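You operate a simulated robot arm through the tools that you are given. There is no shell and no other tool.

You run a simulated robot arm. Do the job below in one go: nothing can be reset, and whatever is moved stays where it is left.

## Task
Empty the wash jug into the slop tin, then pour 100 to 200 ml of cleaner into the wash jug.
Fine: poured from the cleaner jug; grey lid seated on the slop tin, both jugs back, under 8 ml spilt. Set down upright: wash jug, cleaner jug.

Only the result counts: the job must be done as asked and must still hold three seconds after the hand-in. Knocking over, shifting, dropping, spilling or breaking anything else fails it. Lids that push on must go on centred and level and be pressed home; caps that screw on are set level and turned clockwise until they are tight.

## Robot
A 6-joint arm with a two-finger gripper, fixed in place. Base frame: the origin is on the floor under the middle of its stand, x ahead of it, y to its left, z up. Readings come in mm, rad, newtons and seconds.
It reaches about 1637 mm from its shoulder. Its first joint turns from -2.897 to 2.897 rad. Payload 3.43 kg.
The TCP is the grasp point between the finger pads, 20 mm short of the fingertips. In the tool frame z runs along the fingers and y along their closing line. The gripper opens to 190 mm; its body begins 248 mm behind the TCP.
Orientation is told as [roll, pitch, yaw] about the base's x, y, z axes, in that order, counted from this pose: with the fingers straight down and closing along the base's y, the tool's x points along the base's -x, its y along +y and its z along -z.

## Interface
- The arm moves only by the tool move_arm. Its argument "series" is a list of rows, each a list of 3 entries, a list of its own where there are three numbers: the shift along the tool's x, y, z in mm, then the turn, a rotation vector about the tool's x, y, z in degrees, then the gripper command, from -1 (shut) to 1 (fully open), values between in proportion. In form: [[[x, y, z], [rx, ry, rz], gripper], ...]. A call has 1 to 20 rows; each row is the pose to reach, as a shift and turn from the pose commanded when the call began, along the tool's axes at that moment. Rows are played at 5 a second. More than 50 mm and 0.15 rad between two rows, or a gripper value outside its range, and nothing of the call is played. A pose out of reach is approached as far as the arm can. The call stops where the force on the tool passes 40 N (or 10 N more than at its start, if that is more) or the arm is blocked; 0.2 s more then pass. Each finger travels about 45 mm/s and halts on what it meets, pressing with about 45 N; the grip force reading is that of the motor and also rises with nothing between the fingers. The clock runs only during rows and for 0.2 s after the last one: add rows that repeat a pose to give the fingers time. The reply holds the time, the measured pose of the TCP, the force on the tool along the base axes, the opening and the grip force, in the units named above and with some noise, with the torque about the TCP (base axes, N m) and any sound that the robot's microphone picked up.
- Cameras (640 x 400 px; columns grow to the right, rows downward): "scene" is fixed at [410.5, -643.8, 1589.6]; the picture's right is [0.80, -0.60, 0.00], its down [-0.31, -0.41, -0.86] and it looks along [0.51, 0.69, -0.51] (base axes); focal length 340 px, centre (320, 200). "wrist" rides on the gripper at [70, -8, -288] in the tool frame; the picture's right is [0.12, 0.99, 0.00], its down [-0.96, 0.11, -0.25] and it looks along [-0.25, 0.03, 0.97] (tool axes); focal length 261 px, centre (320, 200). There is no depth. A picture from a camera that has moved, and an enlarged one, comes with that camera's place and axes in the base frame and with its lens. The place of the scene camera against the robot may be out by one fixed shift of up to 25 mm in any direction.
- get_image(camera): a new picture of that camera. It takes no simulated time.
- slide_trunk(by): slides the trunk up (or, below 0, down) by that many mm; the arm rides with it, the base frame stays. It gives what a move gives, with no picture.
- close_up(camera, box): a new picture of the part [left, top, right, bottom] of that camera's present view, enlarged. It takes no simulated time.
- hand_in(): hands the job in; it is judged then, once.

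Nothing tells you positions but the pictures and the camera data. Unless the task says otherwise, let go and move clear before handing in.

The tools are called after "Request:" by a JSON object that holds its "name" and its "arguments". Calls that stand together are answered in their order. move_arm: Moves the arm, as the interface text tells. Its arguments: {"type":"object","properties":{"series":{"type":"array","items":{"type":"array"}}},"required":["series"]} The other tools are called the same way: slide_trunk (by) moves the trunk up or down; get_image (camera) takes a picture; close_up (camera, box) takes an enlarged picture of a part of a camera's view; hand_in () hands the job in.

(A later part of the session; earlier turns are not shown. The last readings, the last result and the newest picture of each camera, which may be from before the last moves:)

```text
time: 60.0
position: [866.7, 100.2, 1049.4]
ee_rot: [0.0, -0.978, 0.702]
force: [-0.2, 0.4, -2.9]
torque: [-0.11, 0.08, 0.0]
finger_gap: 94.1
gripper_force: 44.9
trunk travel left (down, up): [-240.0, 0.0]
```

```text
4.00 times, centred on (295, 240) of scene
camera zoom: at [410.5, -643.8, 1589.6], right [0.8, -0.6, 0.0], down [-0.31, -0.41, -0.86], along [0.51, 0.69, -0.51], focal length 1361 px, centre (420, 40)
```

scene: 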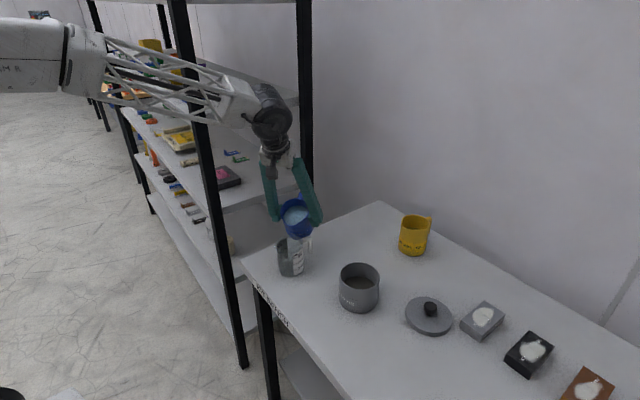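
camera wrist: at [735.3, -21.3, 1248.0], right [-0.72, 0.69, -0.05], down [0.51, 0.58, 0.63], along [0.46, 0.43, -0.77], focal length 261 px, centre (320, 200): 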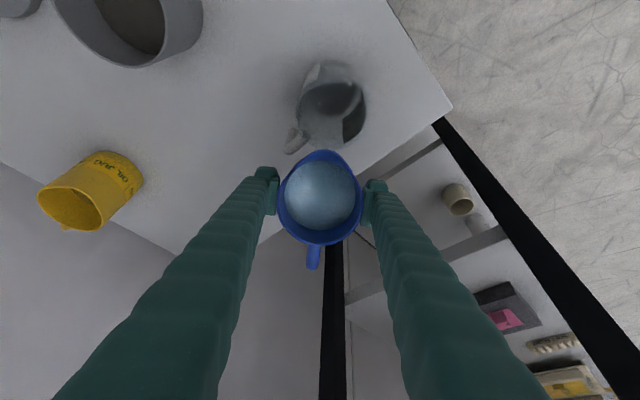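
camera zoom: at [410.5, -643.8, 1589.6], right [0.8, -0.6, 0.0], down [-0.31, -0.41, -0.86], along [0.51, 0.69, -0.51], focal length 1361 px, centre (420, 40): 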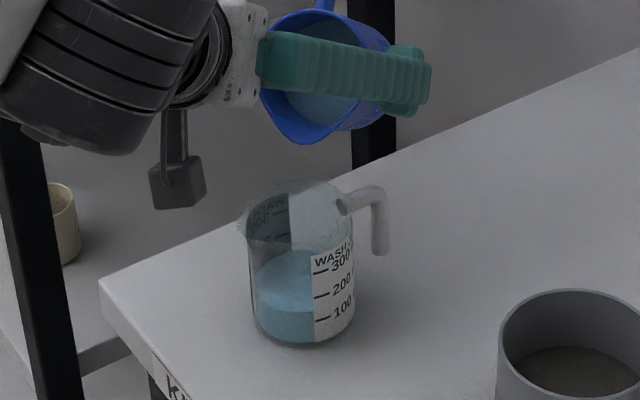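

The level reads about 135–140 ml, between the 100 and 200 marks, so I'll stop there. Tilting the cleaner jug back in place now.

Request:
{"name": "move_arm", "arguments": {"series": [[[3.4, 0, 5.4], [0, 6, 0], -1], [[8.1, 0, 11.1], [0, 13, 0], -1], [[13.4, 0, 16.3], [0, 20, 0], -1], [[19.3, 0, 20.7], [0, 27, 0], -1], [[23, 0, 23], [0, 31, 0], -1], [[23, 0, 23], [0, 31, 0], -1]]}}

Request:
{"name": "close_up", "arguments": {"camera": "scene", "box": [272, 230, 322, 282]}}

Request:
{"name": "close_up", "arguments": {"camera": "scene", "box": [245, 190, 345, 290]}}

Request:
{"name": "get_image", "arguments": {"camera": "wrist"}}

```text
time: 61.4
position: [871.0, 104.9, 1016.8]
ee_rot: [0.001, -0.435, 0.702]
force: [0.0, -0.1, -4.0]
torque: [-0.02, 0.09, 0.02]
finger_gap: 93.9
gripper_force: 44.9
trunk travel left (down, up): [-240.0, 0.0]
```

```text
7.69 times, centred on (297, 256) of scene
camera zoom: at [410.5, -643.8, 1589.6], right [0.8, -0.6, 0.0], down [-0.31, -0.41, -0.86], along [0.51, 0.69, -0.51], focal length 2618 px, centre (497, -231)
```

zoom: 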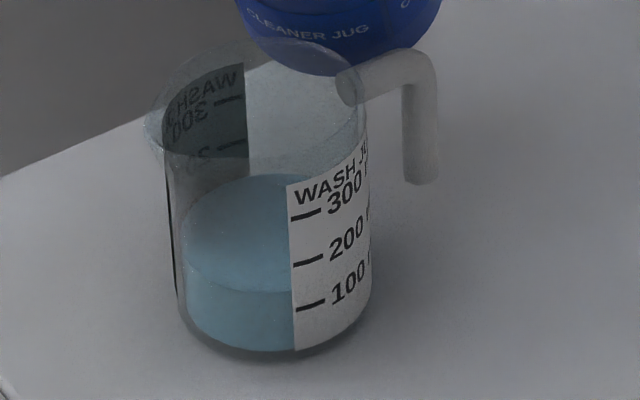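

```text
4.00 times, centred on (295, 240) of scene
camera zoom: at [410.5, -643.8, 1589.6], right [0.8, -0.6, 0.0], down [-0.31, -0.41, -0.86], along [0.51, 0.69, -0.51], focal length 1361 px, centre (420, 40)
```

zoom: 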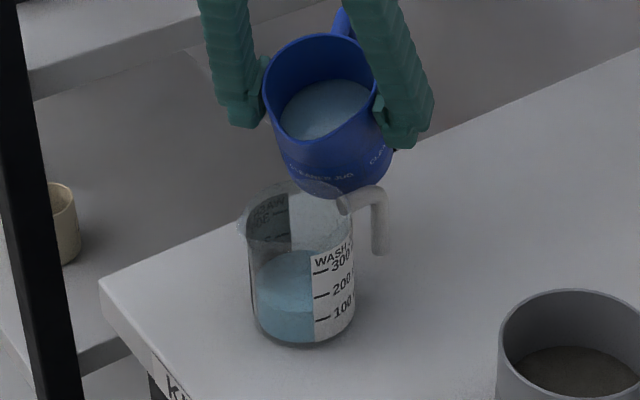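

```text
taken
camera wrist: at [735.6, -21.5, 1249.0], right [-0.72, 0.69, -0.05], down [0.51, 0.58, 0.63], along [0.46, 0.43, -0.78], focal length 261 px, centre (320, 200)
```

wrist: 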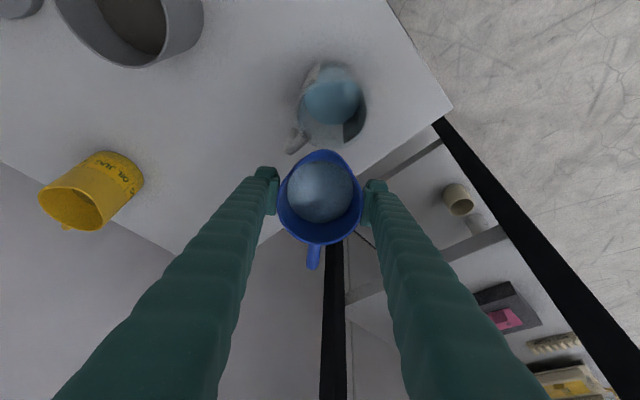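

The wash jug holds about 137 ml and no drips are visible on the table. I'll carry the cleaner jug back upright to its original place.

Request:
{"name": "move_arm", "arguments": {"series": [[[-10.3, -6.8, -6.2], [0.9, 1.4, 2.01], -1], [[-20.6, -18.8, -5.9], [2.42, 3.9, 5.71], -1], [[-33.5, -36, 0.1], [4.47, 6.87, 11.36], -1], [[-46.5, -54.7, 6.1], [6.14, 10.31, 17.16], -1], [[-60.1, -72.6, 12.4], [7.47, 13.69, 23.07], -1], [[-69.6, -89.9, 25.7], [8.32, 17.0, 28.62], -1], [[-74.4, -103.8, 43.4], [8.7, 20.25, 33.79], -1], [[-76.1, -113.1, 58.5], [8.78, 22.51, 37.44], -1], [[-72.6, -117.6, 73.4], [8.73, 23.87, 39.56], -1], [[-66.3, -117.6, 87], [8.73, 23.87, 39.56], -1], [[-60.8, -117.6, 98.8], [8.73, 23.87, 39.56], -1], [[-60.8, -117.6, 98.8], [8.73, 23.87, 39.56], -1]]}}

Request:
{"name": "close_up", "arguments": {"camera": "wrist", "box": [250, 130, 390, 280]}}

Request:
{"name": "close_up", "arguments": {"camera": "scene", "box": [260, 190, 400, 290]}}

```text
time: 64.0
position: [1020.2, 79.5, 953.7]
ee_rot: [0.001, -0.001, 0.001]
force: [0.1, -0.7, -2.9]
torque: [0.01, 0.04, -0.02]
finger_gap: 94.2
gripper_force: 44.8
trunk travel left (down, up): [-240.0, 0.0]
```

```text
2.67 times, centred on (320, 205) of wrist
camera zoom: at [950.7, 70.1, 1241.5], right [-0.12, 0.99, 0.0], down [0.96, 0.12, 0.25], along [0.25, 0.03, -0.97], focal length 695 px, centre (320, 187)
```

zoom: 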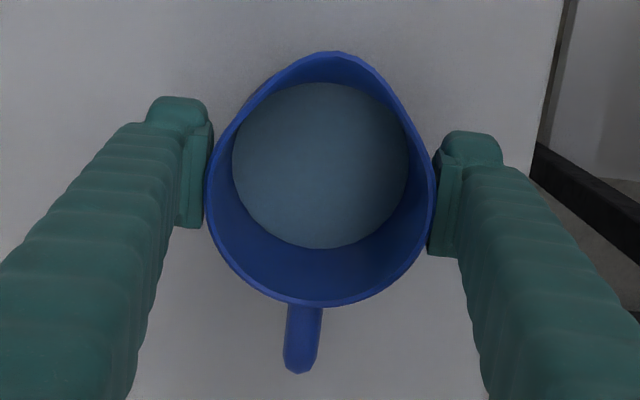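

```text
4.00 times, centred on (330, 240) of scene
camera zoom: at [410.5, -643.8, 1589.6], right [0.8, -0.6, 0.0], down [-0.31, -0.41, -0.86], along [0.51, 0.69, -0.51], focal length 1361 px, centre (280, 40)
```

zoom: 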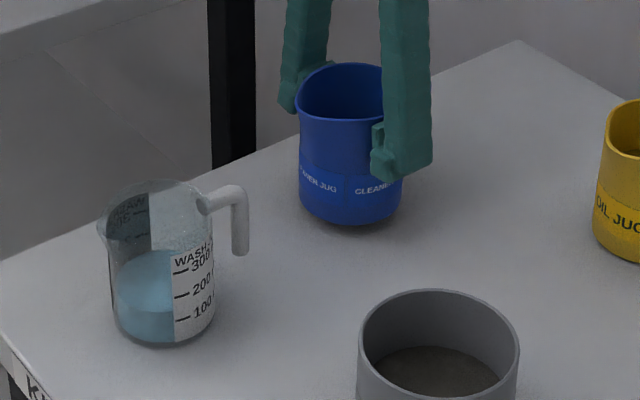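

The grip is unchanged. I'll lower it onto the table gently.

Request:
{"name": "move_arm", "arguments": {"series": [[[0, 0, 4], [0, 0, 0], -1], [[0, 0, 8], [0, 0, 0], -1], [[0, 0, 11], [0, 0, 0], -1], [[0, 0, 12], [0, 0, 0], -1], [[0, 0, 12], [0, 0, 0], -1]]}}

```text
time: 65.2
position: [1021.2, 79.2, 940.9]
ee_rot: [0.0, 0.0, 0.002]
force: [-0.1, 0.6, -3.7]
torque: [0.0, 0.02, 0.02]
finger_gap: 94.0
gripper_force: 44.9
trunk travel left (down, up): [-240.0, 0.0]
```

Request:
{"name": "move_arm", "arguments": {"series": [[[0, 0, 0.7], [0, 0, 0], -1], [[0, 0, 1.2], [0, 0, 0], -1], [[0, 0, 1.2], [0, 0, 0], -1]]}}

```text
time: 66.0
position: [1020.4, 78.8, 940.8]
ee_rot: [0.001, 0.0, 0.001]
force: [0.5, 2.3, 6.0]
torque: [-0.02, -0.27, 0.08]
finger_gap: 93.9
gripper_force: 44.7
trunk travel left (down, up): [-240.0, 0.0]
```

It's on the table with light contact. Releasing now.

Request:
{"name": "move_arm", "arguments": {"series": [[[0, 0, -0.5], [0, 0, 0], -1], [[0, 0, -0.5], [0, 0, 0], 0.05], [[0, 0, -0.5], [0, 0, 0], 0.2], [[0, 0, -0.5], [0, 0, 0], 0.4], [[0, 0, -0.5], [0, 0, 0], 0.4], [[0, 0, -0.5], [0, 0, 0], 0.4]]}}

Request:
{"name": "close_up", "arguments": {"camera": "wrist", "box": [240, 120, 400, 270]}}

Request:
{"name": "close_up", "arguments": {"camera": "scene", "box": [260, 190, 400, 290]}}

```text
time: 67.4
position: [1021.7, 78.4, 941.1]
ee_rot: [-0.001, -0.001, 0.001]
force: [-0.5, 0.1, 0.3]
torque: [0.0, 0.01, -0.02]
finger_gap: 133.2
gripper_force: 0.1
trunk travel left (down, up): [-240.0, 0.0]
```

```text
2.67 times, centred on (320, 195) of wrist
camera zoom: at [951.0, 69.1, 1229.3], right [-0.12, 0.99, 0.0], down [0.96, 0.12, 0.25], along [0.25, 0.03, -0.97], focal length 695 px, centre (320, 213)
```

zoom: 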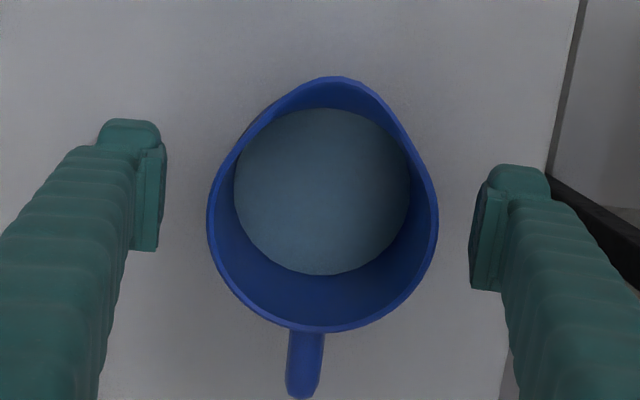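

```text
4.00 times, centred on (330, 240) of scene
camera zoom: at [410.5, -643.8, 1589.6], right [0.8, -0.6, 0.0], down [-0.31, -0.41, -0.86], along [0.51, 0.69, -0.51], focal length 1361 px, centre (280, 40)
```

zoom: 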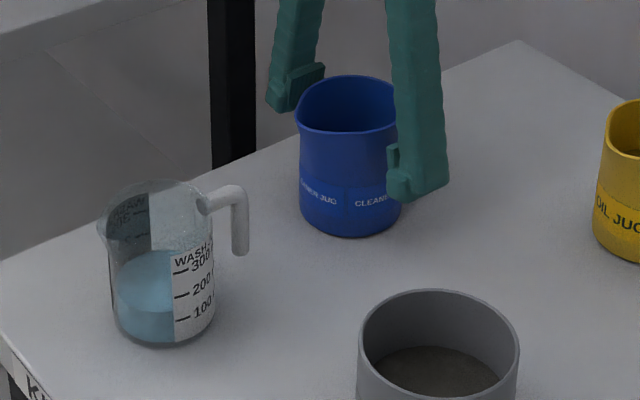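

The cleaner jug is back at its place and upright. Next I'll rise clear and go over to the grey lid to measure it and its knob.

Request:
{"name": "move_arm", "arguments": {"series": [[[0, 0, -25], [0, 0, 0], 0.4], [[3, 0, -55], [0, 0, 0], 0.4], [[20, -20, -75], [0, 0, 0], 0.4], [[40, -55, -75], [0, 0, 0], 0.2], [[55, -95, -75], [0, 0, 0], 0], [[60, -135, -75], [0, 0, 0], -0.2], [[60, -175, -72], [0, 0, 0], -0.2], [[60, -215, -68], [0, 0, 0], -0.2], [[58, -255, -62], [0, 0, 0], -0.2], [[55, -295, -55], [0, 0, 0], -0.2], [[52, -335, -48], [0, 0, 0], -0.2], [[50, -350, -45], [0, 0, 0], -0.2], [[50, -350, -45], [0, 0, 0], -0.2]]}}

Request:
{"name": "get_image", "arguments": {"camera": "wrist"}}

Request:
{"name": "get_image", "arguments": {"camera": "scene"}}

```text
time: 70.2
position: [970.6, -271.8, 983.5]
ee_rot: [0.001, 0.001, 0.002]
force: [0.1, 0.2, 0.3]
torque: [0.01, 0.03, -0.01]
finger_gap: 76.0
gripper_force: 0.0
trunk travel left (down, up): [-240.0, 0.0]
```

```text
taken
camera wrist: at [900.5, -280.4, 1272.2], right [-0.12, 0.99, 0.0], down [0.96, 0.12, 0.25], along [0.25, 0.03, -0.97], focal length 261 px, centre (320, 200)
```

wrist: 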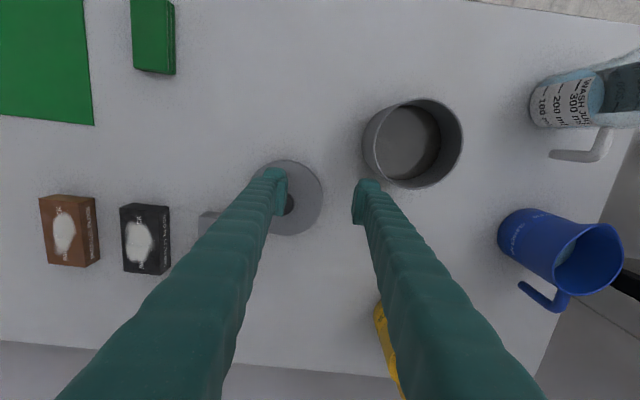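

```text
taken
```

scene: 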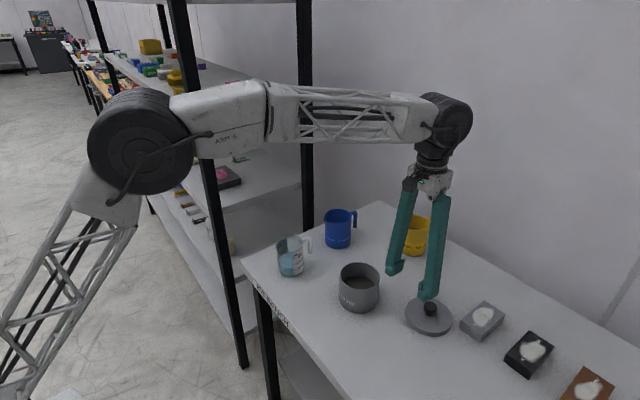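

Request:
{"name": "move_arm", "arguments": {"series": [[[-17, -23, 9], [0, 0, 0], -0.2], [[-34.5, -46, 19], [0, 0, 0], -0.2], [[-34.5, -46, 19], [0, 0, 0], -0.2]]}}

Request:
{"name": "get_image", "arguments": {"camera": "wrist"}}

Request:
{"name": "close_up", "arguments": {"camera": "wrist", "box": [270, 130, 370, 230]}}

Request:
{"name": "close_up", "arguments": {"camera": "scene", "box": [380, 250, 480, 350]}}

```text
time: 71.0
position: [1005.7, -316.9, 965.9]
ee_rot: [0.0, 0.0, 0.002]
force: [0.5, -0.4, 0.6]
torque: [0.0, 0.02, 0.03]
finger_gap: 76.0
gripper_force: 0.0
trunk travel left (down, up): [-240.0, 0.0]
```

```text
taken
camera wrist: at [935.8, -326.7, 1254.4], right [-0.12, 0.99, 0.0], down [0.96, 0.12, 0.25], along [0.25, 0.03, -0.97], focal length 261 px, centre (320, 200)
```

wrist: 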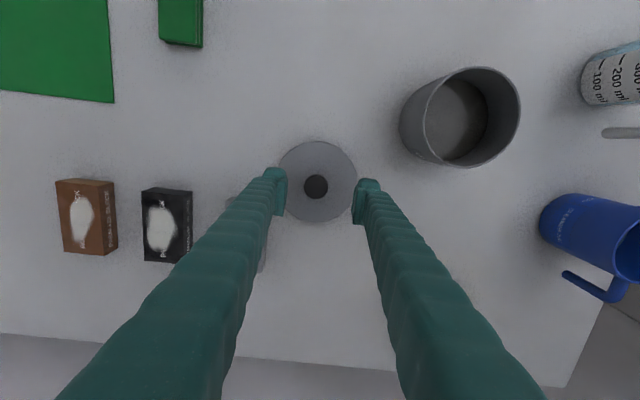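

```text
4.00 times, centred on (320, 180) of wrist
camera zoom: at [935.8, -326.7, 1254.4], right [-0.12, 0.99, 0.0], down [0.96, 0.12, 0.25], along [0.25, 0.03, -0.97], focal length 1043 px, centre (320, 280)
```

zoom: 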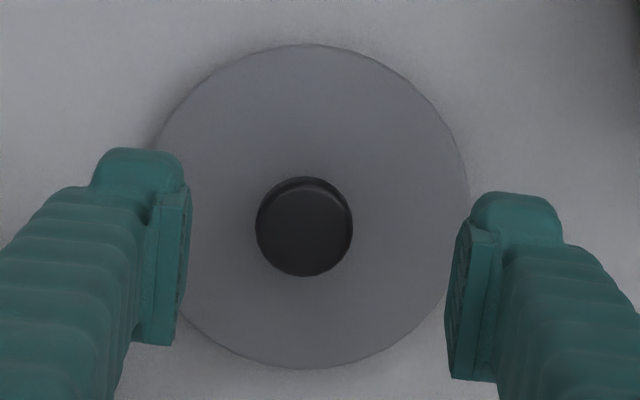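

```text
4.00 times, centred on (430, 300) of scene
camera zoom: at [410.5, -643.8, 1589.6], right [0.8, -0.6, 0.0], down [-0.31, -0.41, -0.86], along [0.51, 0.69, -0.51], focal length 1361 px, centre (-120, -200)
```

zoom: 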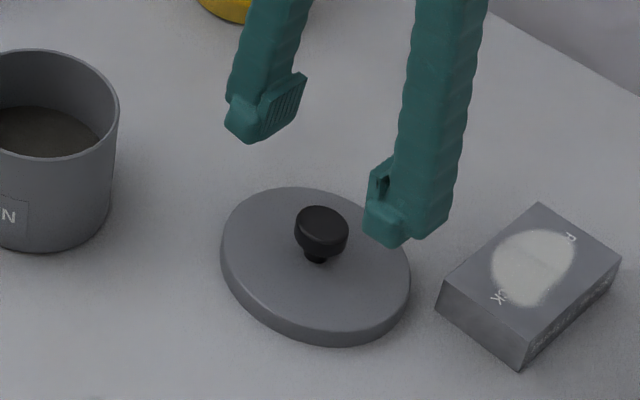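

The lid is at about (1007, -322), 119 mm wide, with a mushroom knob about 34 mm wide whose top is at z≈905. I'll align over the knob and descend carefully.

Request:
{"name": "move_arm", "arguments": {"series": [[[-2.3, -5.5, 10], [0, 0, 0], -0.2], [[-2.3, -5.5, 30], [0, 0, 0], -0.2], [[-2.3, -5.5, 48], [0, 0, 0], -0.2], [[-2.3, -5.5, 60], [0, 0, 0], -0.2], [[-2.3, -5.5, 67], [0, 0, 0], -0.2], [[-2.3, -5.5, 67], [0, 0, 0], -0.2]]}}

Request:
{"name": "close_up", "arguments": {"camera": "wrist", "box": [260, 120, 380, 240]}}

Request:
{"name": "close_up", "arguments": {"camera": "scene", "box": [380, 260, 470, 340]}}

```text
time: 72.4
position: [1005.4, -323.6, 899.5]
ee_rot: [-0.001, -0.001, 0.0]
force: [0.0, -0.2, -0.3]
torque: [-0.02, 0.02, 0.04]
finger_gap: 76.2
gripper_force: 0.0
trunk travel left (down, up): [-240.0, 0.0]
```

```text
3.33 times, centred on (320, 180) of wrist
camera zoom: at [937.6, -331.7, 1188.2], right [-0.12, 0.99, 0.0], down [0.96, 0.12, 0.25], along [0.25, 0.03, -0.97], focal length 869 px, centre (320, 267)
```

zoom: 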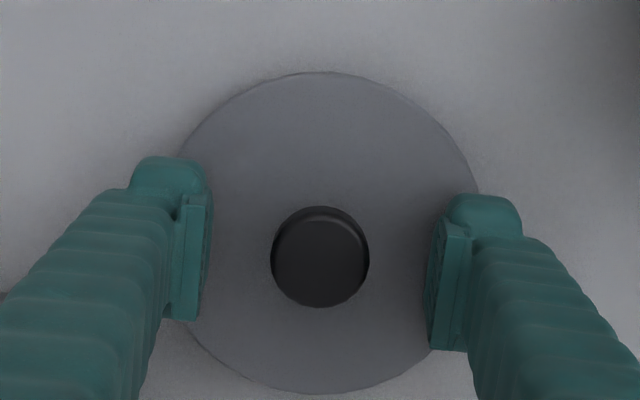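

```text
5.00 times, centred on (425, 300) of scene
camera zoom: at [410.5, -643.8, 1589.6], right [0.8, -0.6, 0.0], down [-0.31, -0.41, -0.86], along [0.51, 0.69, -0.51], focal length 1702 px, centre (-205, -300)
```

zoom: 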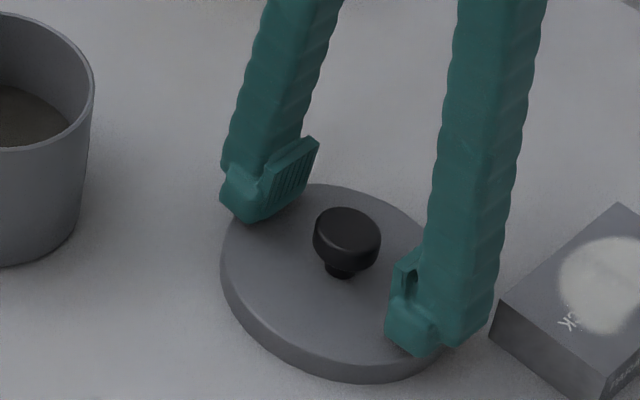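

Nicely centred on the knob with fingertips just above the lid. Closing.

Request:
{"name": "move_arm", "arguments": {"series": [[[0, 0, 0], [0, 0, 0], -1], [[0, 0, 0], [0, 0, 0], -1], [[0, 0, 0], [0, 0, 0], -1], [[0, 0, 0], [0, 0, 0], -1], [[0, 0, 0], [0, 0, 0], -1], [[0, 0, 0], [0, 0, 0], -1]]}}

Request:
{"name": "close_up", "arguments": {"camera": "wrist", "box": [260, 120, 380, 240]}}

Request:
{"name": "close_up", "arguments": {"camera": "scene", "box": [380, 260, 470, 340]}}

```text
time: 73.8
position: [1008.3, -321.8, 900.5]
ee_rot: [0.002, 0.0, -0.002]
force: [0.1, 0.0, -0.4]
torque: [-0.02, -0.03, 0.0]
finger_gap: 30.5
gripper_force: 45.1
trunk travel left (down, up): [-240.0, 0.0]
```

```text
3.33 times, centred on (320, 180) of wrist
camera zoom: at [937.6, -331.8, 1188.3], right [-0.12, 0.99, 0.0], down [0.96, 0.12, 0.25], along [0.25, 0.03, -0.97], focal length 869 px, centre (320, 267)
```

zoom: 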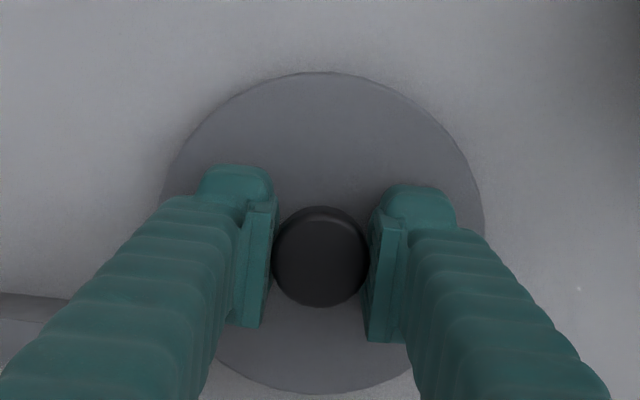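

```text
5.00 times, centred on (425, 300) of scene
camera zoom: at [410.5, -643.8, 1589.6], right [0.8, -0.6, 0.0], down [-0.31, -0.41, -0.86], along [0.51, 0.69, -0.51], focal length 1702 px, centre (-205, -300)
```

zoom: 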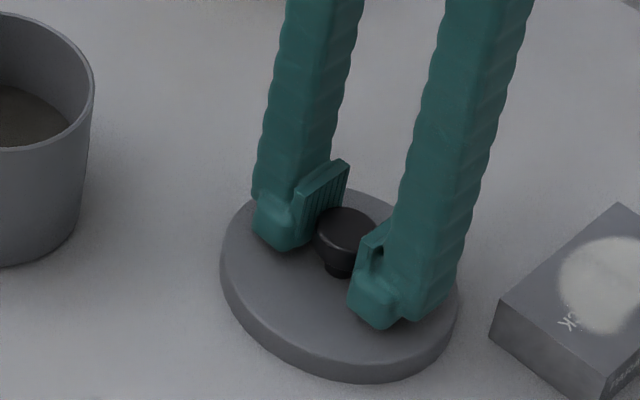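

Request:
{"name": "move_arm", "arguments": {"series": [[[0, 0, -4], [0, 0, 0], -1], [[0, 0, -10], [0, 0, 0], -1], [[0, 0, -20], [0, 0, 0], -1], [[0, 0, -32], [0, 0, 0], -1], [[0, 0, -42], [0, 0, 0], -1], [[0, 0, -42], [0, 0, 0], -1], [[0, 0, -42], [0, 0, 0], -1]]}}

Request:
{"name": "close_up", "arguments": {"camera": "wrist", "box": [260, 120, 380, 240]}}

Request:
{"name": "close_up", "arguments": {"camera": "scene", "box": [380, 240, 470, 340]}}

```text
time: 75.4
position: [1007.0, -324.6, 941.9]
ee_rot: [0.001, -0.001, 0.001]
force: [-1.0, 1.3, -0.3]
torque: [0.0, -0.01, 0.0]
finger_gap: 30.2
gripper_force: 45.1
trunk travel left (down, up): [-240.0, 0.0]
```

```text
3.33 times, centred on (320, 180) of wrist
camera zoom: at [938.0, -333.2, 1230.5], right [-0.12, 0.99, 0.0], down [0.96, 0.12, 0.25], along [0.25, 0.03, -0.97], focal length 869 px, centre (320, 267)
```

zoom: 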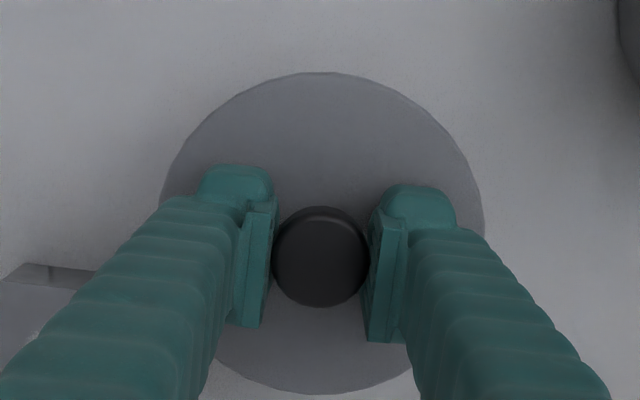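

```text
4.00 times, centred on (425, 290) of scene
camera zoom: at [410.5, -643.8, 1589.6], right [0.8, -0.6, 0.0], down [-0.31, -0.41, -0.86], along [0.51, 0.69, -0.51], focal length 1361 px, centre (-100, -160)
```

zoom: 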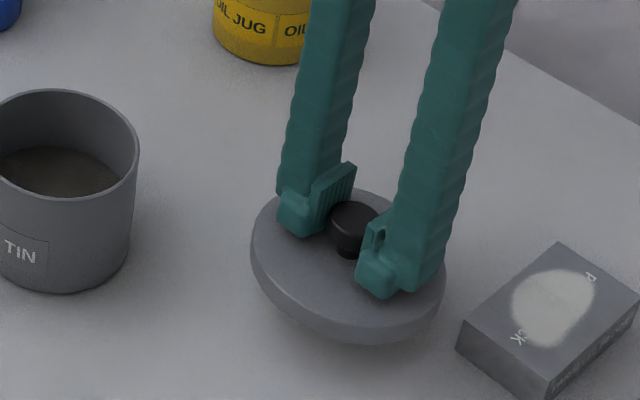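

The lid is held level. I'll look closely at its underside and at the tin's rim to understand the fit.

Request:
{"name": "close_up", "arguments": {"camera": "scene", "box": [405, 275, 455, 335]}}

Request:
{"name": "close_up", "arguments": {"camera": "scene", "box": [330, 250, 390, 320]}}

Request:
{"name": "get_image", "arguments": {"camera": "wrist"}}

```text
6.67 times, centred on (430, 305) of scene
camera zoom: at [410.5, -643.8, 1589.6], right [0.8, -0.6, 0.0], down [-0.31, -0.41, -0.86], along [0.51, 0.69, -0.51], focal length 2269 px, centre (-413, -500)
```

zoom: 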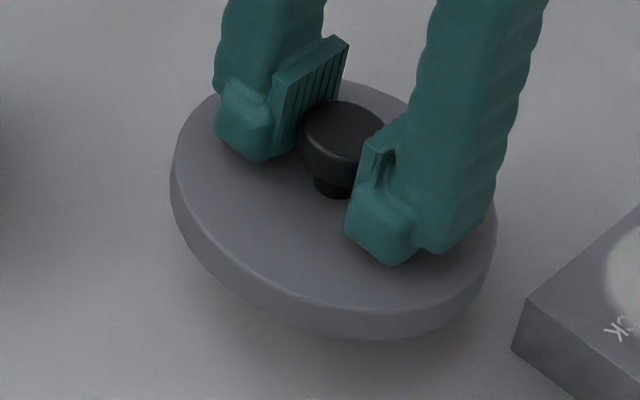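

```text
5.71 times, centred on (360, 285) of scene
camera zoom: at [410.5, -643.8, 1589.6], right [0.8, -0.6, 0.0], down [-0.31, -0.41, -0.86], along [0.51, 0.69, -0.51], focal length 1945 px, centre (91, -286)
```

zoom: 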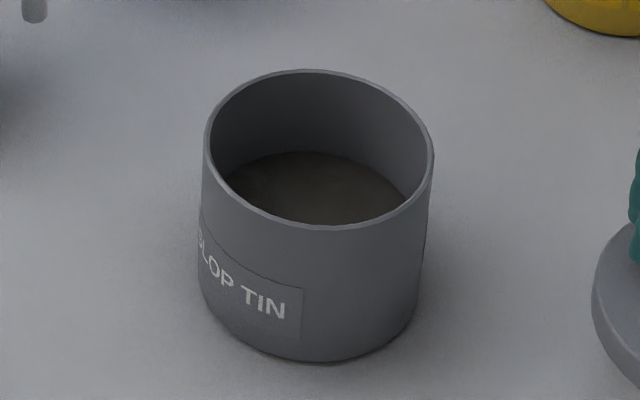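

```text
taken
camera wrist: at [938.0, -333.2, 1230.5], right [-0.12, 0.99, 0.0], down [0.96, 0.12, 0.25], along [0.25, 0.03, -0.97], focal length 261 px, centre (320, 200)
```

wrist: 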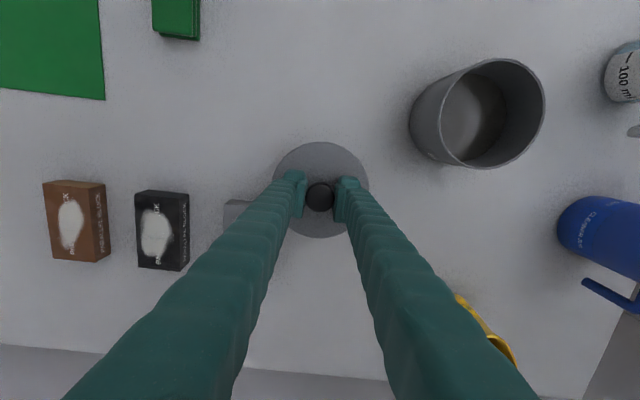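

The lid is a shallow cap, 119 mm outside, that fits over the tin's 109 mm rim. I need the tin centre accurately, so I'll enlarge its rim in the wrist view.

Request:
{"name": "close_up", "arguments": {"camera": "wrist", "box": [405, 50, 555, 180]}}

```text
3.08 times, centred on (480, 115) of wrist
camera zoom: at [938.0, -333.2, 1230.5], right [-0.12, 0.99, 0.0], down [0.96, 0.12, 0.25], along [0.25, 0.03, -0.97], focal length 802 px, centre (-172, 462)
```

zoom: 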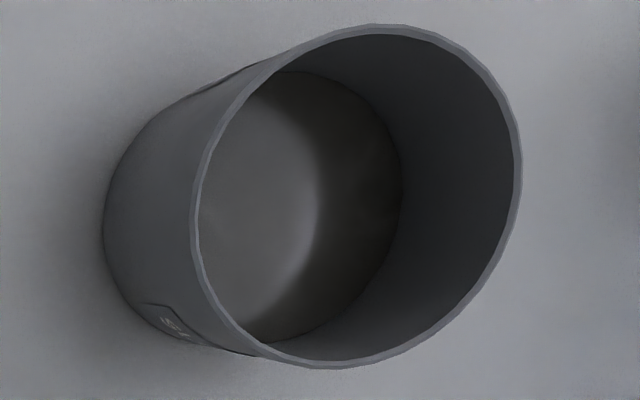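

Combining two views, the tin centre is (899.5, -159.3) with its rim near z=947, and the lid is centred on the TCP to about 1 mm. I'll carry the lid over the tin, staying above the rim.

Request:
{"name": "move_arm", "arguments": {"series": [[[10, 15, -20], [0, 0, 0], -1], [[22, 33, -45], [0, 0, 0], -1], [[35, 52, -68], [0, 0, 0], -1], [[48, 72, -78], [0, 0, 0], -1], [[62, 94, -80], [0, 0, 0], -1], [[76, 115, -80], [0, 0, 0], -1], [[88, 134, -80], [0, 0, 0], -1], [[98, 150, -80], [0, 0, 0], -1], [[105, 160, -80], [0, 0, 0], -1], [[108.5, 164.9, -80], [0, 0, 0], -1], [[108.5, 164.9, -80], [0, 0, 0], -1]]}}

Request:
{"name": "close_up", "arguments": {"camera": "scene", "box": [325, 245, 395, 320]}}

Request:
{"name": "get_image", "arguments": {"camera": "wrist"}}

Request:
{"name": "get_image", "arguments": {"camera": "scene"}}

```text
time: 77.8
position: [898.0, -158.0, 1022.7]
ee_rot: [-0.001, -0.003, 0.001]
force: [-0.1, 0.1, 0.3]
torque: [-0.02, 0.03, 0.01]
finger_gap: 30.4
gripper_force: 45.3
trunk travel left (down, up): [-240.0, 0.0]
```

```text
5.33 times, centred on (360, 282) of scene
camera zoom: at [410.5, -643.8, 1589.6], right [0.8, -0.6, 0.0], down [-0.31, -0.41, -0.86], along [0.51, 0.69, -0.51], focal length 1815 px, centre (107, -240)
```

zoom: 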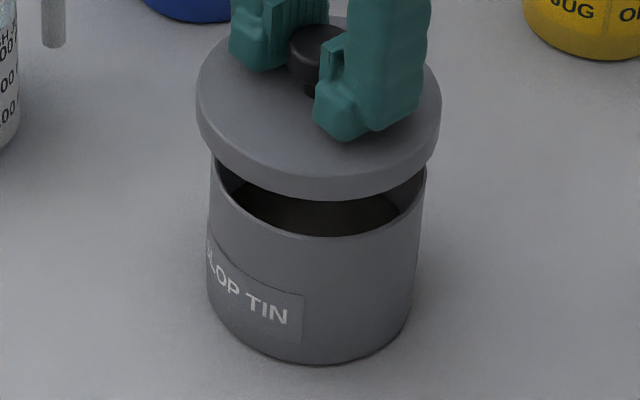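

```text
taken
camera wrist: at [828.4, -167.8, 1310.9], right [-0.12, 0.99, 0.0], down [0.96, 0.12, 0.25], along [0.25, 0.03, -0.97], focal length 261 px, centre (320, 200)
```

wrist: 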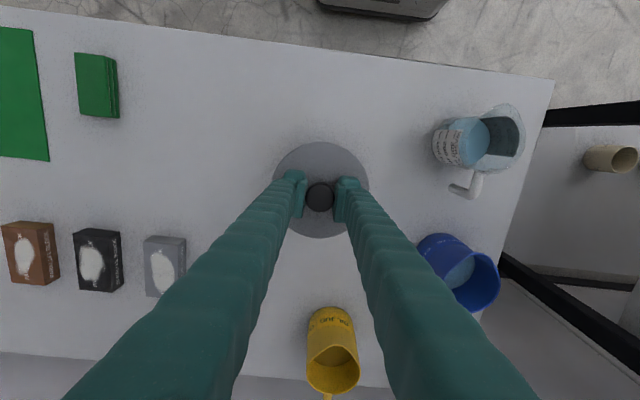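

```text
taken
```

scene: 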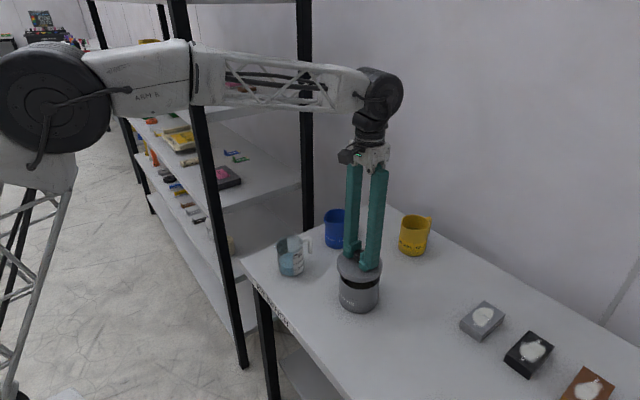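

Request:
{"name": "close_up", "arguments": {"camera": "scene", "box": [340, 250, 366, 290]}}

Request:
{"name": "close_up", "arguments": {"camera": "scene", "box": [358, 250, 390, 290]}}

Request:
{"name": "close_up", "arguments": {"camera": "wrist", "box": [260, 120, 380, 240]}}

```text
10.00 times, centred on (353, 270) of scene
camera zoom: at [410.5, -643.8, 1589.6], right [0.8, -0.6, 0.0], down [-0.31, -0.41, -0.86], along [0.51, 0.69, -0.51], focal length 3403 px, centre (-10, -500)
```

zoom: 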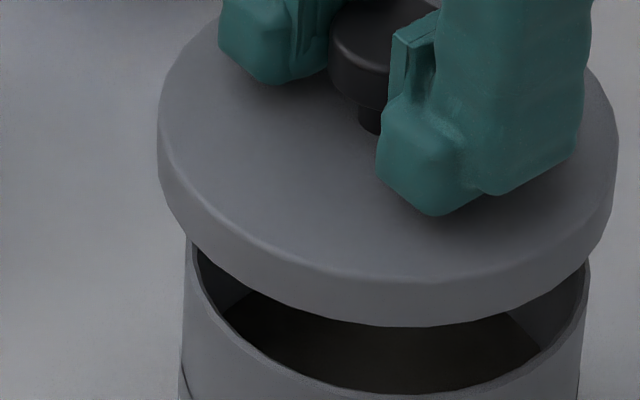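

```text
10.00 times, centred on (374, 270) of scene
camera zoom: at [410.5, -643.8, 1589.6], right [0.8, -0.6, 0.0], down [-0.31, -0.41, -0.86], along [0.51, 0.69, -0.51], focal length 3403 px, centre (-220, -500)
```

zoom: 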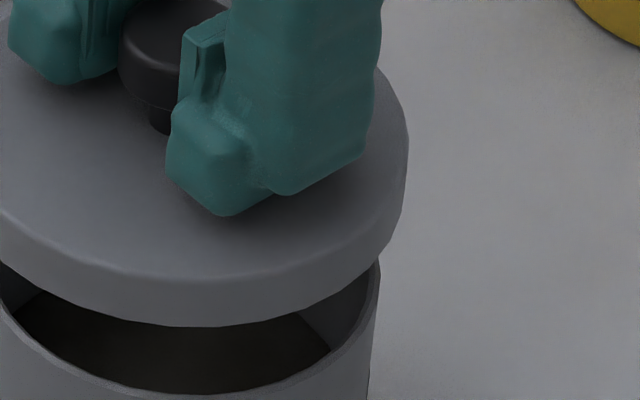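

```text
3.33 times, centred on (320, 180) of wrist
camera zoom: at [828.4, -167.8, 1310.9], right [-0.12, 0.99, 0.0], down [0.96, 0.12, 0.25], along [0.25, 0.03, -0.97], focal length 869 px, centre (320, 267)
```

zoom: 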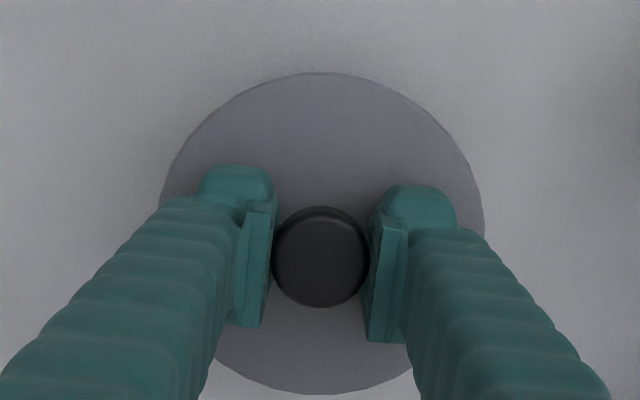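

Lateral alignment looks within about 1–1.5 mm. I'll apply a small correction and lower to just above the rim, then check the force and view again.

Request:
{"name": "move_arm", "arguments": {"series": [[[-0.8, -0.6, 5], [0, 0, 0], -1], [[-0.8, -0.6, 12], [0, 0, 0], -1], [[-0.8, -0.6, 18], [0, 0, 0], -1], [[-0.8, -0.6, 20], [0, 0, 0], -1], [[-0.8, -0.6, 20], [0, 0, 0], -1]]}}

Request:
{"name": "close_up", "arguments": {"camera": "scene", "box": [340, 260, 380, 300]}}

```text
time: 79.0
position: [900.8, -159.4, 1000.3]
ee_rot: [0.002, -0.003, -0.001]
force: [-0.3, 0.2, -0.7]
torque: [0.02, 0.02, 0.03]
finger_gap: 30.4
gripper_force: 44.4
trunk travel left (down, up): [-240.0, 0.0]
```

```text
10.00 times, centred on (360, 280) of scene
camera zoom: at [410.5, -643.8, 1589.6], right [0.8, -0.6, 0.0], down [-0.31, -0.41, -0.86], along [0.51, 0.69, -0.51], focal length 3403 px, centre (-80, -600)
```

zoom: 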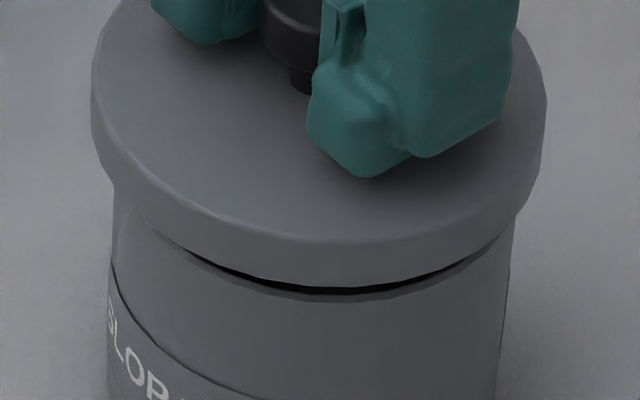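

Lateral offset is now about 0.2 mm. I'll continue down in small steps, watching the force.

Request:
{"name": "move_arm", "arguments": {"series": [[[0, 0, 2], [0, 0, 0], -1], [[0, 0, 4], [0, 0, 0], -1], [[0, 0, 5], [0, 0, 0], -1], [[0, 0, 5], [0, 0, 0], -1]]}}

Request:
{"name": "close_up", "arguments": {"camera": "scene", "box": [340, 260, 380, 300]}}

```text
time: 80.0
position: [899.2, -159.1, 995.8]
ee_rot: [0.0, -0.001, 0.001]
force: [0.1, 0.3, 0.0]
torque: [0.01, 0.0, -0.02]
finger_gap: 30.8
gripper_force: 45.0
trunk travel left (down, up): [-240.0, 0.0]
```

```text
10.00 times, centred on (360, 280) of scene
camera zoom: at [410.5, -643.8, 1589.6], right [0.8, -0.6, 0.0], down [-0.31, -0.41, -0.86], along [0.51, 0.69, -0.51], focal length 3403 px, centre (-80, -600)
```

zoom: 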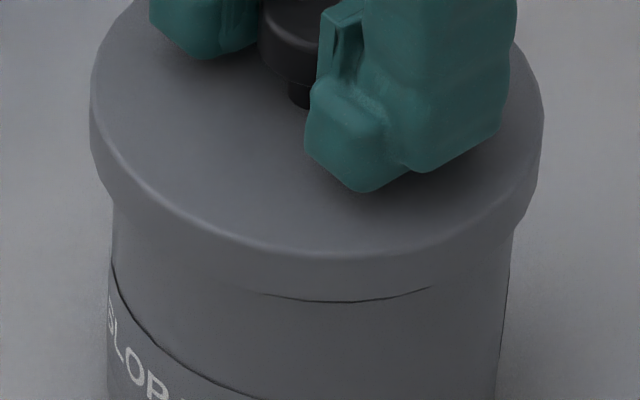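

Request:
{"name": "move_arm", "arguments": {"series": [[[-0.3, -0.2, 1.5], [0, 0, 0], -1], [[-0.3, -0.2, 3], [0, 0, 0], -1], [[-0.3, -0.2, 4], [0, 0, 0], -1], [[-0.3, -0.2, 4], [0, 0, 0], -1]]}}

Request:
{"name": "close_up", "arguments": {"camera": "scene", "box": [340, 260, 380, 300]}}

```text
time: 81.0
position: [900.4, -158.8, 992.7]
ee_rot: [0.0, 0.0, 0.001]
force: [0.2, -0.1, -0.3]
torque: [-0.01, -0.03, 0.01]
finger_gap: 30.4
gripper_force: 44.3
trunk travel left (down, up): [-240.0, 0.0]
```

```text
10.00 times, centred on (360, 280) of scene
camera zoom: at [410.5, -643.8, 1589.6], right [0.8, -0.6, 0.0], down [-0.31, -0.41, -0.86], along [0.51, 0.69, -0.51], focal length 3403 px, centre (-80, -600)
```

zoom: 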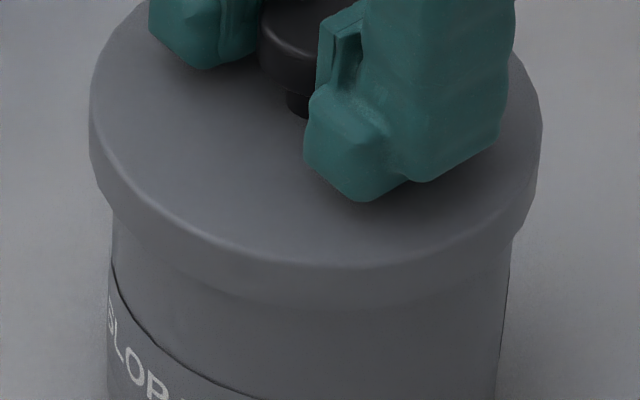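

Request:
{"name": "move_arm", "arguments": {"series": [[[0, 0, 1], [0, 0, 0], -1], [[0, 0, 2], [0, 0, 0], -1], [[0, 0, 3], [0, 0, 0], -1], [[0, 0, 3], [0, 0, 0], -1]]}}

Request:
{"name": "close_up", "arguments": {"camera": "scene", "box": [340, 260, 380, 300]}}

```text
time: 82.0
position: [899.9, -159.1, 989.4]
ee_rot: [-0.001, -0.001, 0.0]
force: [-0.4, -0.5, -0.3]
torque: [-0.01, 0.02, 0.03]
finger_gap: 30.6
gripper_force: 45.4
trunk travel left (down, up): [-240.0, 0.0]
```

```text
10.00 times, centred on (360, 280) of scene
camera zoom: at [410.5, -643.8, 1589.6], right [0.8, -0.6, 0.0], down [-0.31, -0.41, -0.86], along [0.51, 0.69, -0.51], focal length 3403 px, centre (-80, -600)
```

zoom: 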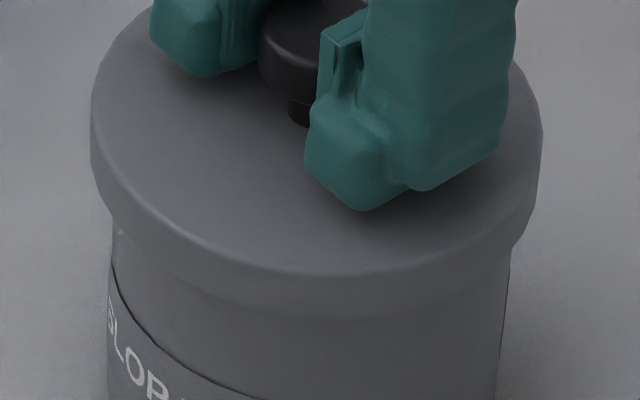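

Request:
{"name": "move_arm", "arguments": {"series": [[[0, 0, 1], [0, 0, 0], -1], [[0, 0, 2], [0, 0, 0], -1], [[0, 0, 3], [0, 0, 0], -1], [[0, 0, 3], [0, 0, 0], -1]]}}

Request:
{"name": "close_up", "arguments": {"camera": "scene", "box": [340, 260, 380, 300]}}

```text
time: 83.0
position: [900.2, -159.1, 986.2]
ee_rot: [0.0, -0.002, -0.001]
force: [0.2, -0.6, -0.4]
torque: [-0.02, 0.0, -0.03]
finger_gap: 30.6
gripper_force: 45.1
trunk travel left (down, up): [-240.0, 0.0]
```

```text
10.00 times, centred on (360, 280) of scene
camera zoom: at [410.5, -643.8, 1589.6], right [0.8, -0.6, 0.0], down [-0.31, -0.41, -0.86], along [0.51, 0.69, -0.51], focal length 3403 px, centre (-80, -600)
```

zoom: 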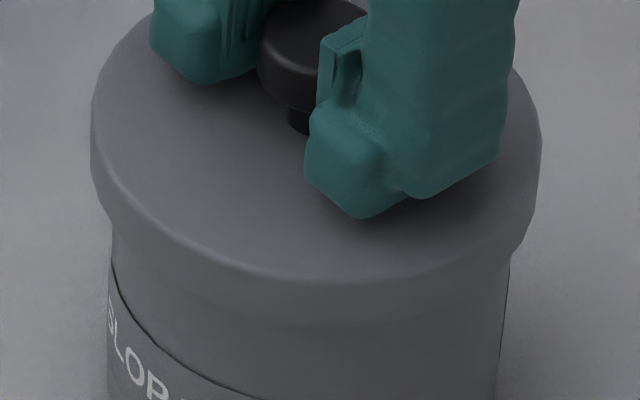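

Request:
{"name": "move_arm", "arguments": {"series": [[[0, 0, 1], [0, 0, 0], -1], [[0, 0, 2], [0, 0, 0], -1], [[0, 0, 3], [0, 0, 0], -1], [[0, 0, 3], [0, 0, 0], -1]]}}

Request:
{"name": "close_up", "arguments": {"camera": "scene", "box": [340, 260, 380, 300]}}

```text
time: 84.0
position: [901.2, -159.0, 983.4]
ee_rot: [0.0, 0.001, -0.001]
force: [-0.2, 0.0, -0.8]
torque: [0.04, 0.04, 0.01]
finger_gap: 30.4
gripper_force: 44.8
trunk travel left (down, up): [-240.0, 0.0]
```

```text
10.00 times, centred on (360, 280) of scene
camera zoom: at [410.5, -643.8, 1589.6], right [0.8, -0.6, 0.0], down [-0.31, -0.41, -0.86], along [0.51, 0.69, -0.51], focal length 3403 px, centre (-80, -600)
```

zoom: 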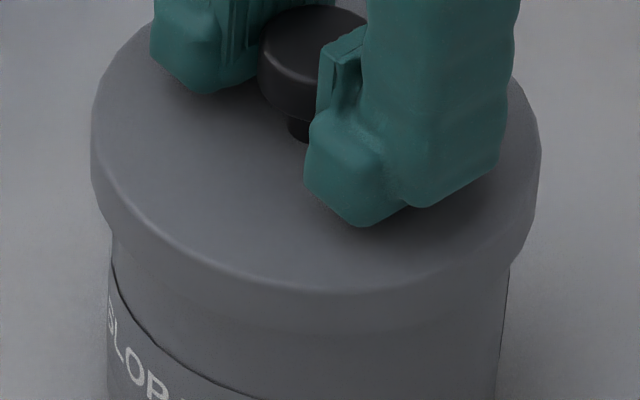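

The cap is sliding over the rim with no resistance. Continuing down until it meets the rim.

Request:
{"name": "move_arm", "arguments": {"series": [[[0, 0, 1], [0, 0, 0], -1], [[0, 0, 2], [0, 0, 0], -1], [[0, 0, 3], [0, 0, 0], -1], [[0, 0, 3], [0, 0, 0], -1]]}}

```text
time: 85.0
position: [900.7, -158.8, 981.5]
ee_rot: [0.001, 0.001, -0.001]
force: [0.5, -0.5, -0.6]
torque: [0.02, 0.0, -0.02]
finger_gap: 30.6
gripper_force: 44.7
trunk travel left (down, up): [-240.0, 0.0]
```

Request:
{"name": "move_arm", "arguments": {"series": [[[0, 0, 1], [0, 0, 0], -1], [[0, 0, 2], [0, 0, 0], -1], [[0, 0, 3], [0, 0, 0], -1], [[0, 0, 3], [0, 0, 0], -1]]}}

Request:
{"name": "close_up", "arguments": {"camera": "scene", "box": [340, 260, 380, 300]}}

```text
time: 86.0
position: [900.9, -159.2, 977.8]
ee_rot: [0.0, -0.002, 0.0]
force: [-0.5, -1.0, 4.1]
torque: [0.02, 0.1, 0.07]
finger_gap: 30.4
gripper_force: 45.0
trunk travel left (down, up): [-240.0, 0.0]
```

```text
10.00 times, centred on (360, 280) of scene
camera zoom: at [410.5, -643.8, 1589.6], right [0.8, -0.6, 0.0], down [-0.31, -0.41, -0.86], along [0.51, 0.69, -0.51], focal length 3403 px, centre (-80, -600)
```

zoom: 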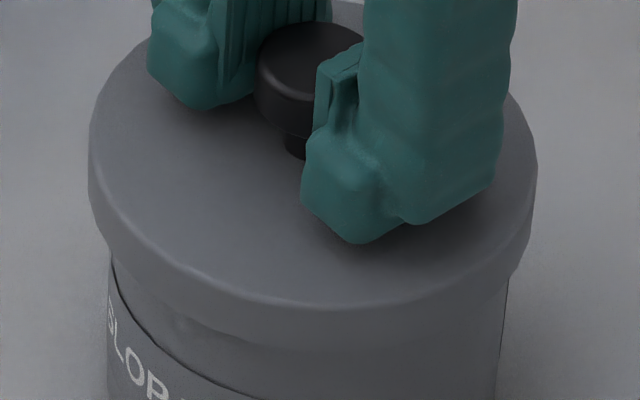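

Contact has begun at 4 N with negligible torque, so it's level. I'll press down gradually.

Request:
{"name": "move_arm", "arguments": {"series": [[[0, 0, 1], [0, 0, 0], -1], [[0, 0, 2], [0, 0, 0], -1], [[0, 0, 3], [0, 0, 0], -1], [[0, 0, 3], [0, 0, 0], -1]]}}

Request:
{"name": "close_up", "arguments": {"camera": "scene", "box": [340, 260, 380, 300]}}

```text
time: 87.0
position: [899.9, -159.2, 976.4]
ee_rot: [0.001, -0.004, 0.0]
force: [2.7, 0.2, 36.3]
torque: [-0.03, -0.06, 0.07]
finger_gap: 30.7
gripper_force: 44.9
trunk travel left (down, up): [-240.0, 0.0]
```

```text
10.00 times, centred on (360, 280) of scene
camera zoom: at [410.5, -643.8, 1589.6], right [0.8, -0.6, 0.0], down [-0.31, -0.41, -0.86], along [0.51, 0.69, -0.51], focal length 3403 px, centre (-80, -600)
```

zoom: 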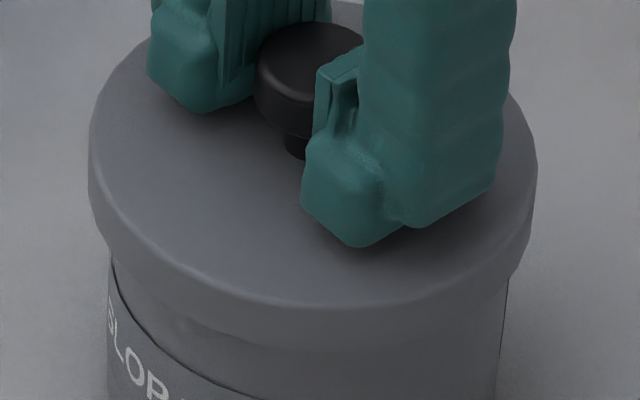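

At 36 N, the lid top sits only about 3.5 mm above the rim line, which suggests it's home. I'll press a bit more to be sure and listen for a sound.

Request:
{"name": "move_arm", "arguments": {"series": [[[0, 0, 0.5], [0, 0, 0], -1], [[0, 0, 1], [0, 0, 0], -1], [[0, 0, 1], [0, 0, 0], -1], [[0, 0, 1], [0, 0, 0], -1]]}}

Request:
{"name": "close_up", "arguments": {"camera": "scene", "box": [340, 260, 380, 300]}}

```text
time: 88.0
position: [899.5, -157.8, 973.0]
ee_rot: [0.0, -0.002, 0.001]
force: [-2.1, -0.9, 32.3]
torque: [0.36, 0.04, 0.03]
finger_gap: 29.0
gripper_force: 44.9
trunk travel left (down, up): [-240.0, 0.0]
```

```text
10.00 times, centred on (360, 280) of scene
camera zoom: at [410.5, -643.8, 1589.6], right [0.8, -0.6, 0.0], down [-0.31, -0.41, -0.86], along [0.51, 0.69, -0.51], focal length 3403 px, centre (-80, -600)
```

zoom: 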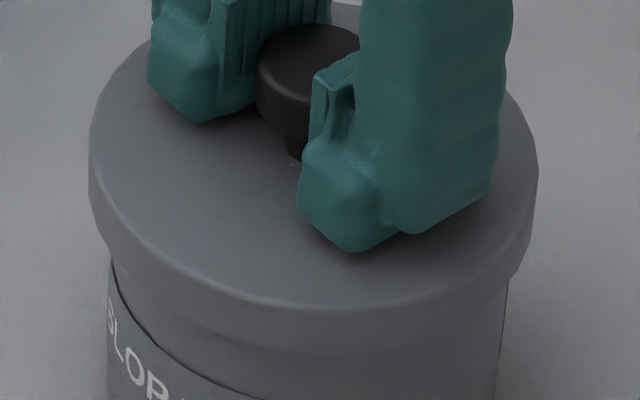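

The fingers slid about 3 mm on the knob while the lid stayed put, so it has bottomed out. I'll release, rise, and press once more on the knob top with closed fingers for a centred push.

Request:
{"name": "move_arm", "arguments": {"series": [[[0, 0, -1], [0, 0, 0], -1], [[0, 0, -1], [0, 0, 0], -0.5], [[0, 0, -1], [0, 0, 0], -0.2], [[0, 0, -1], [0, 0, 0], -0.2], [[0, 0, -1], [0, 0, 0], -0.2], [[0, 0, -15], [0, 0, 0], -0.2], [[0, 0, -40], [0, 0, 0], -0.2], [[0, 0, -65], [0, 0, 0], -0.2], [[0, 0, -65], [0, 0, 0], -0.2]]}}

Request:
{"name": "close_up", "arguments": {"camera": "scene", "box": [330, 250, 390, 320]}}

Request:
{"name": "close_up", "arguments": {"camera": "wrist", "box": [250, 110, 390, 240]}}

```text
time: 90.0
position: [898.5, -159.2, 1035.4]
ee_rot: [0.0, -0.002, -0.001]
force: [-0.3, 0.2, 0.3]
torque: [0.01, 0.0, -0.01]
finger_gap: 76.0
gripper_force: 0.1
trunk travel left (down, up): [-240.0, 0.0]
```

```text
5.71 times, centred on (360, 285) of scene
camera zoom: at [410.5, -643.8, 1589.6], right [0.8, -0.6, 0.0], down [-0.31, -0.41, -0.86], along [0.51, 0.69, -0.51], focal length 1945 px, centre (91, -286)
```

zoom: 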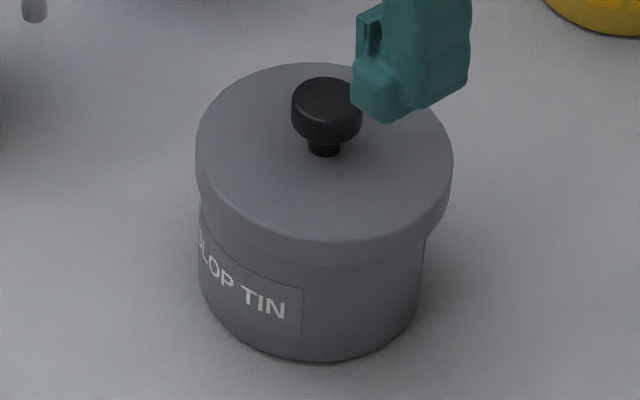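

```text
3.08 times, centred on (320, 175) of wrist
camera zoom: at [828.8, -167.8, 1325.5], right [-0.12, 0.99, 0.0], down [0.96, 0.12, 0.25], along [0.25, 0.03, -0.97], focal length 802 px, centre (320, 277)
```

zoom: 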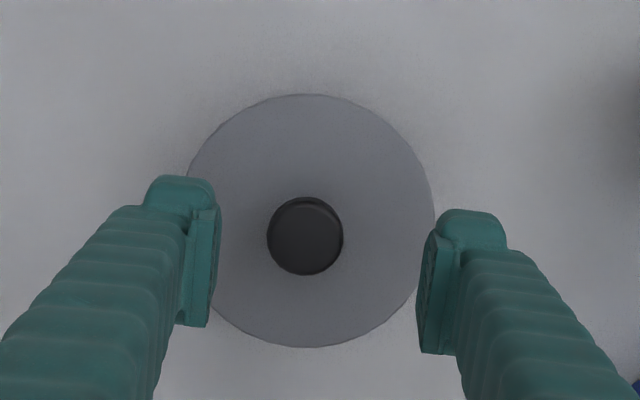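

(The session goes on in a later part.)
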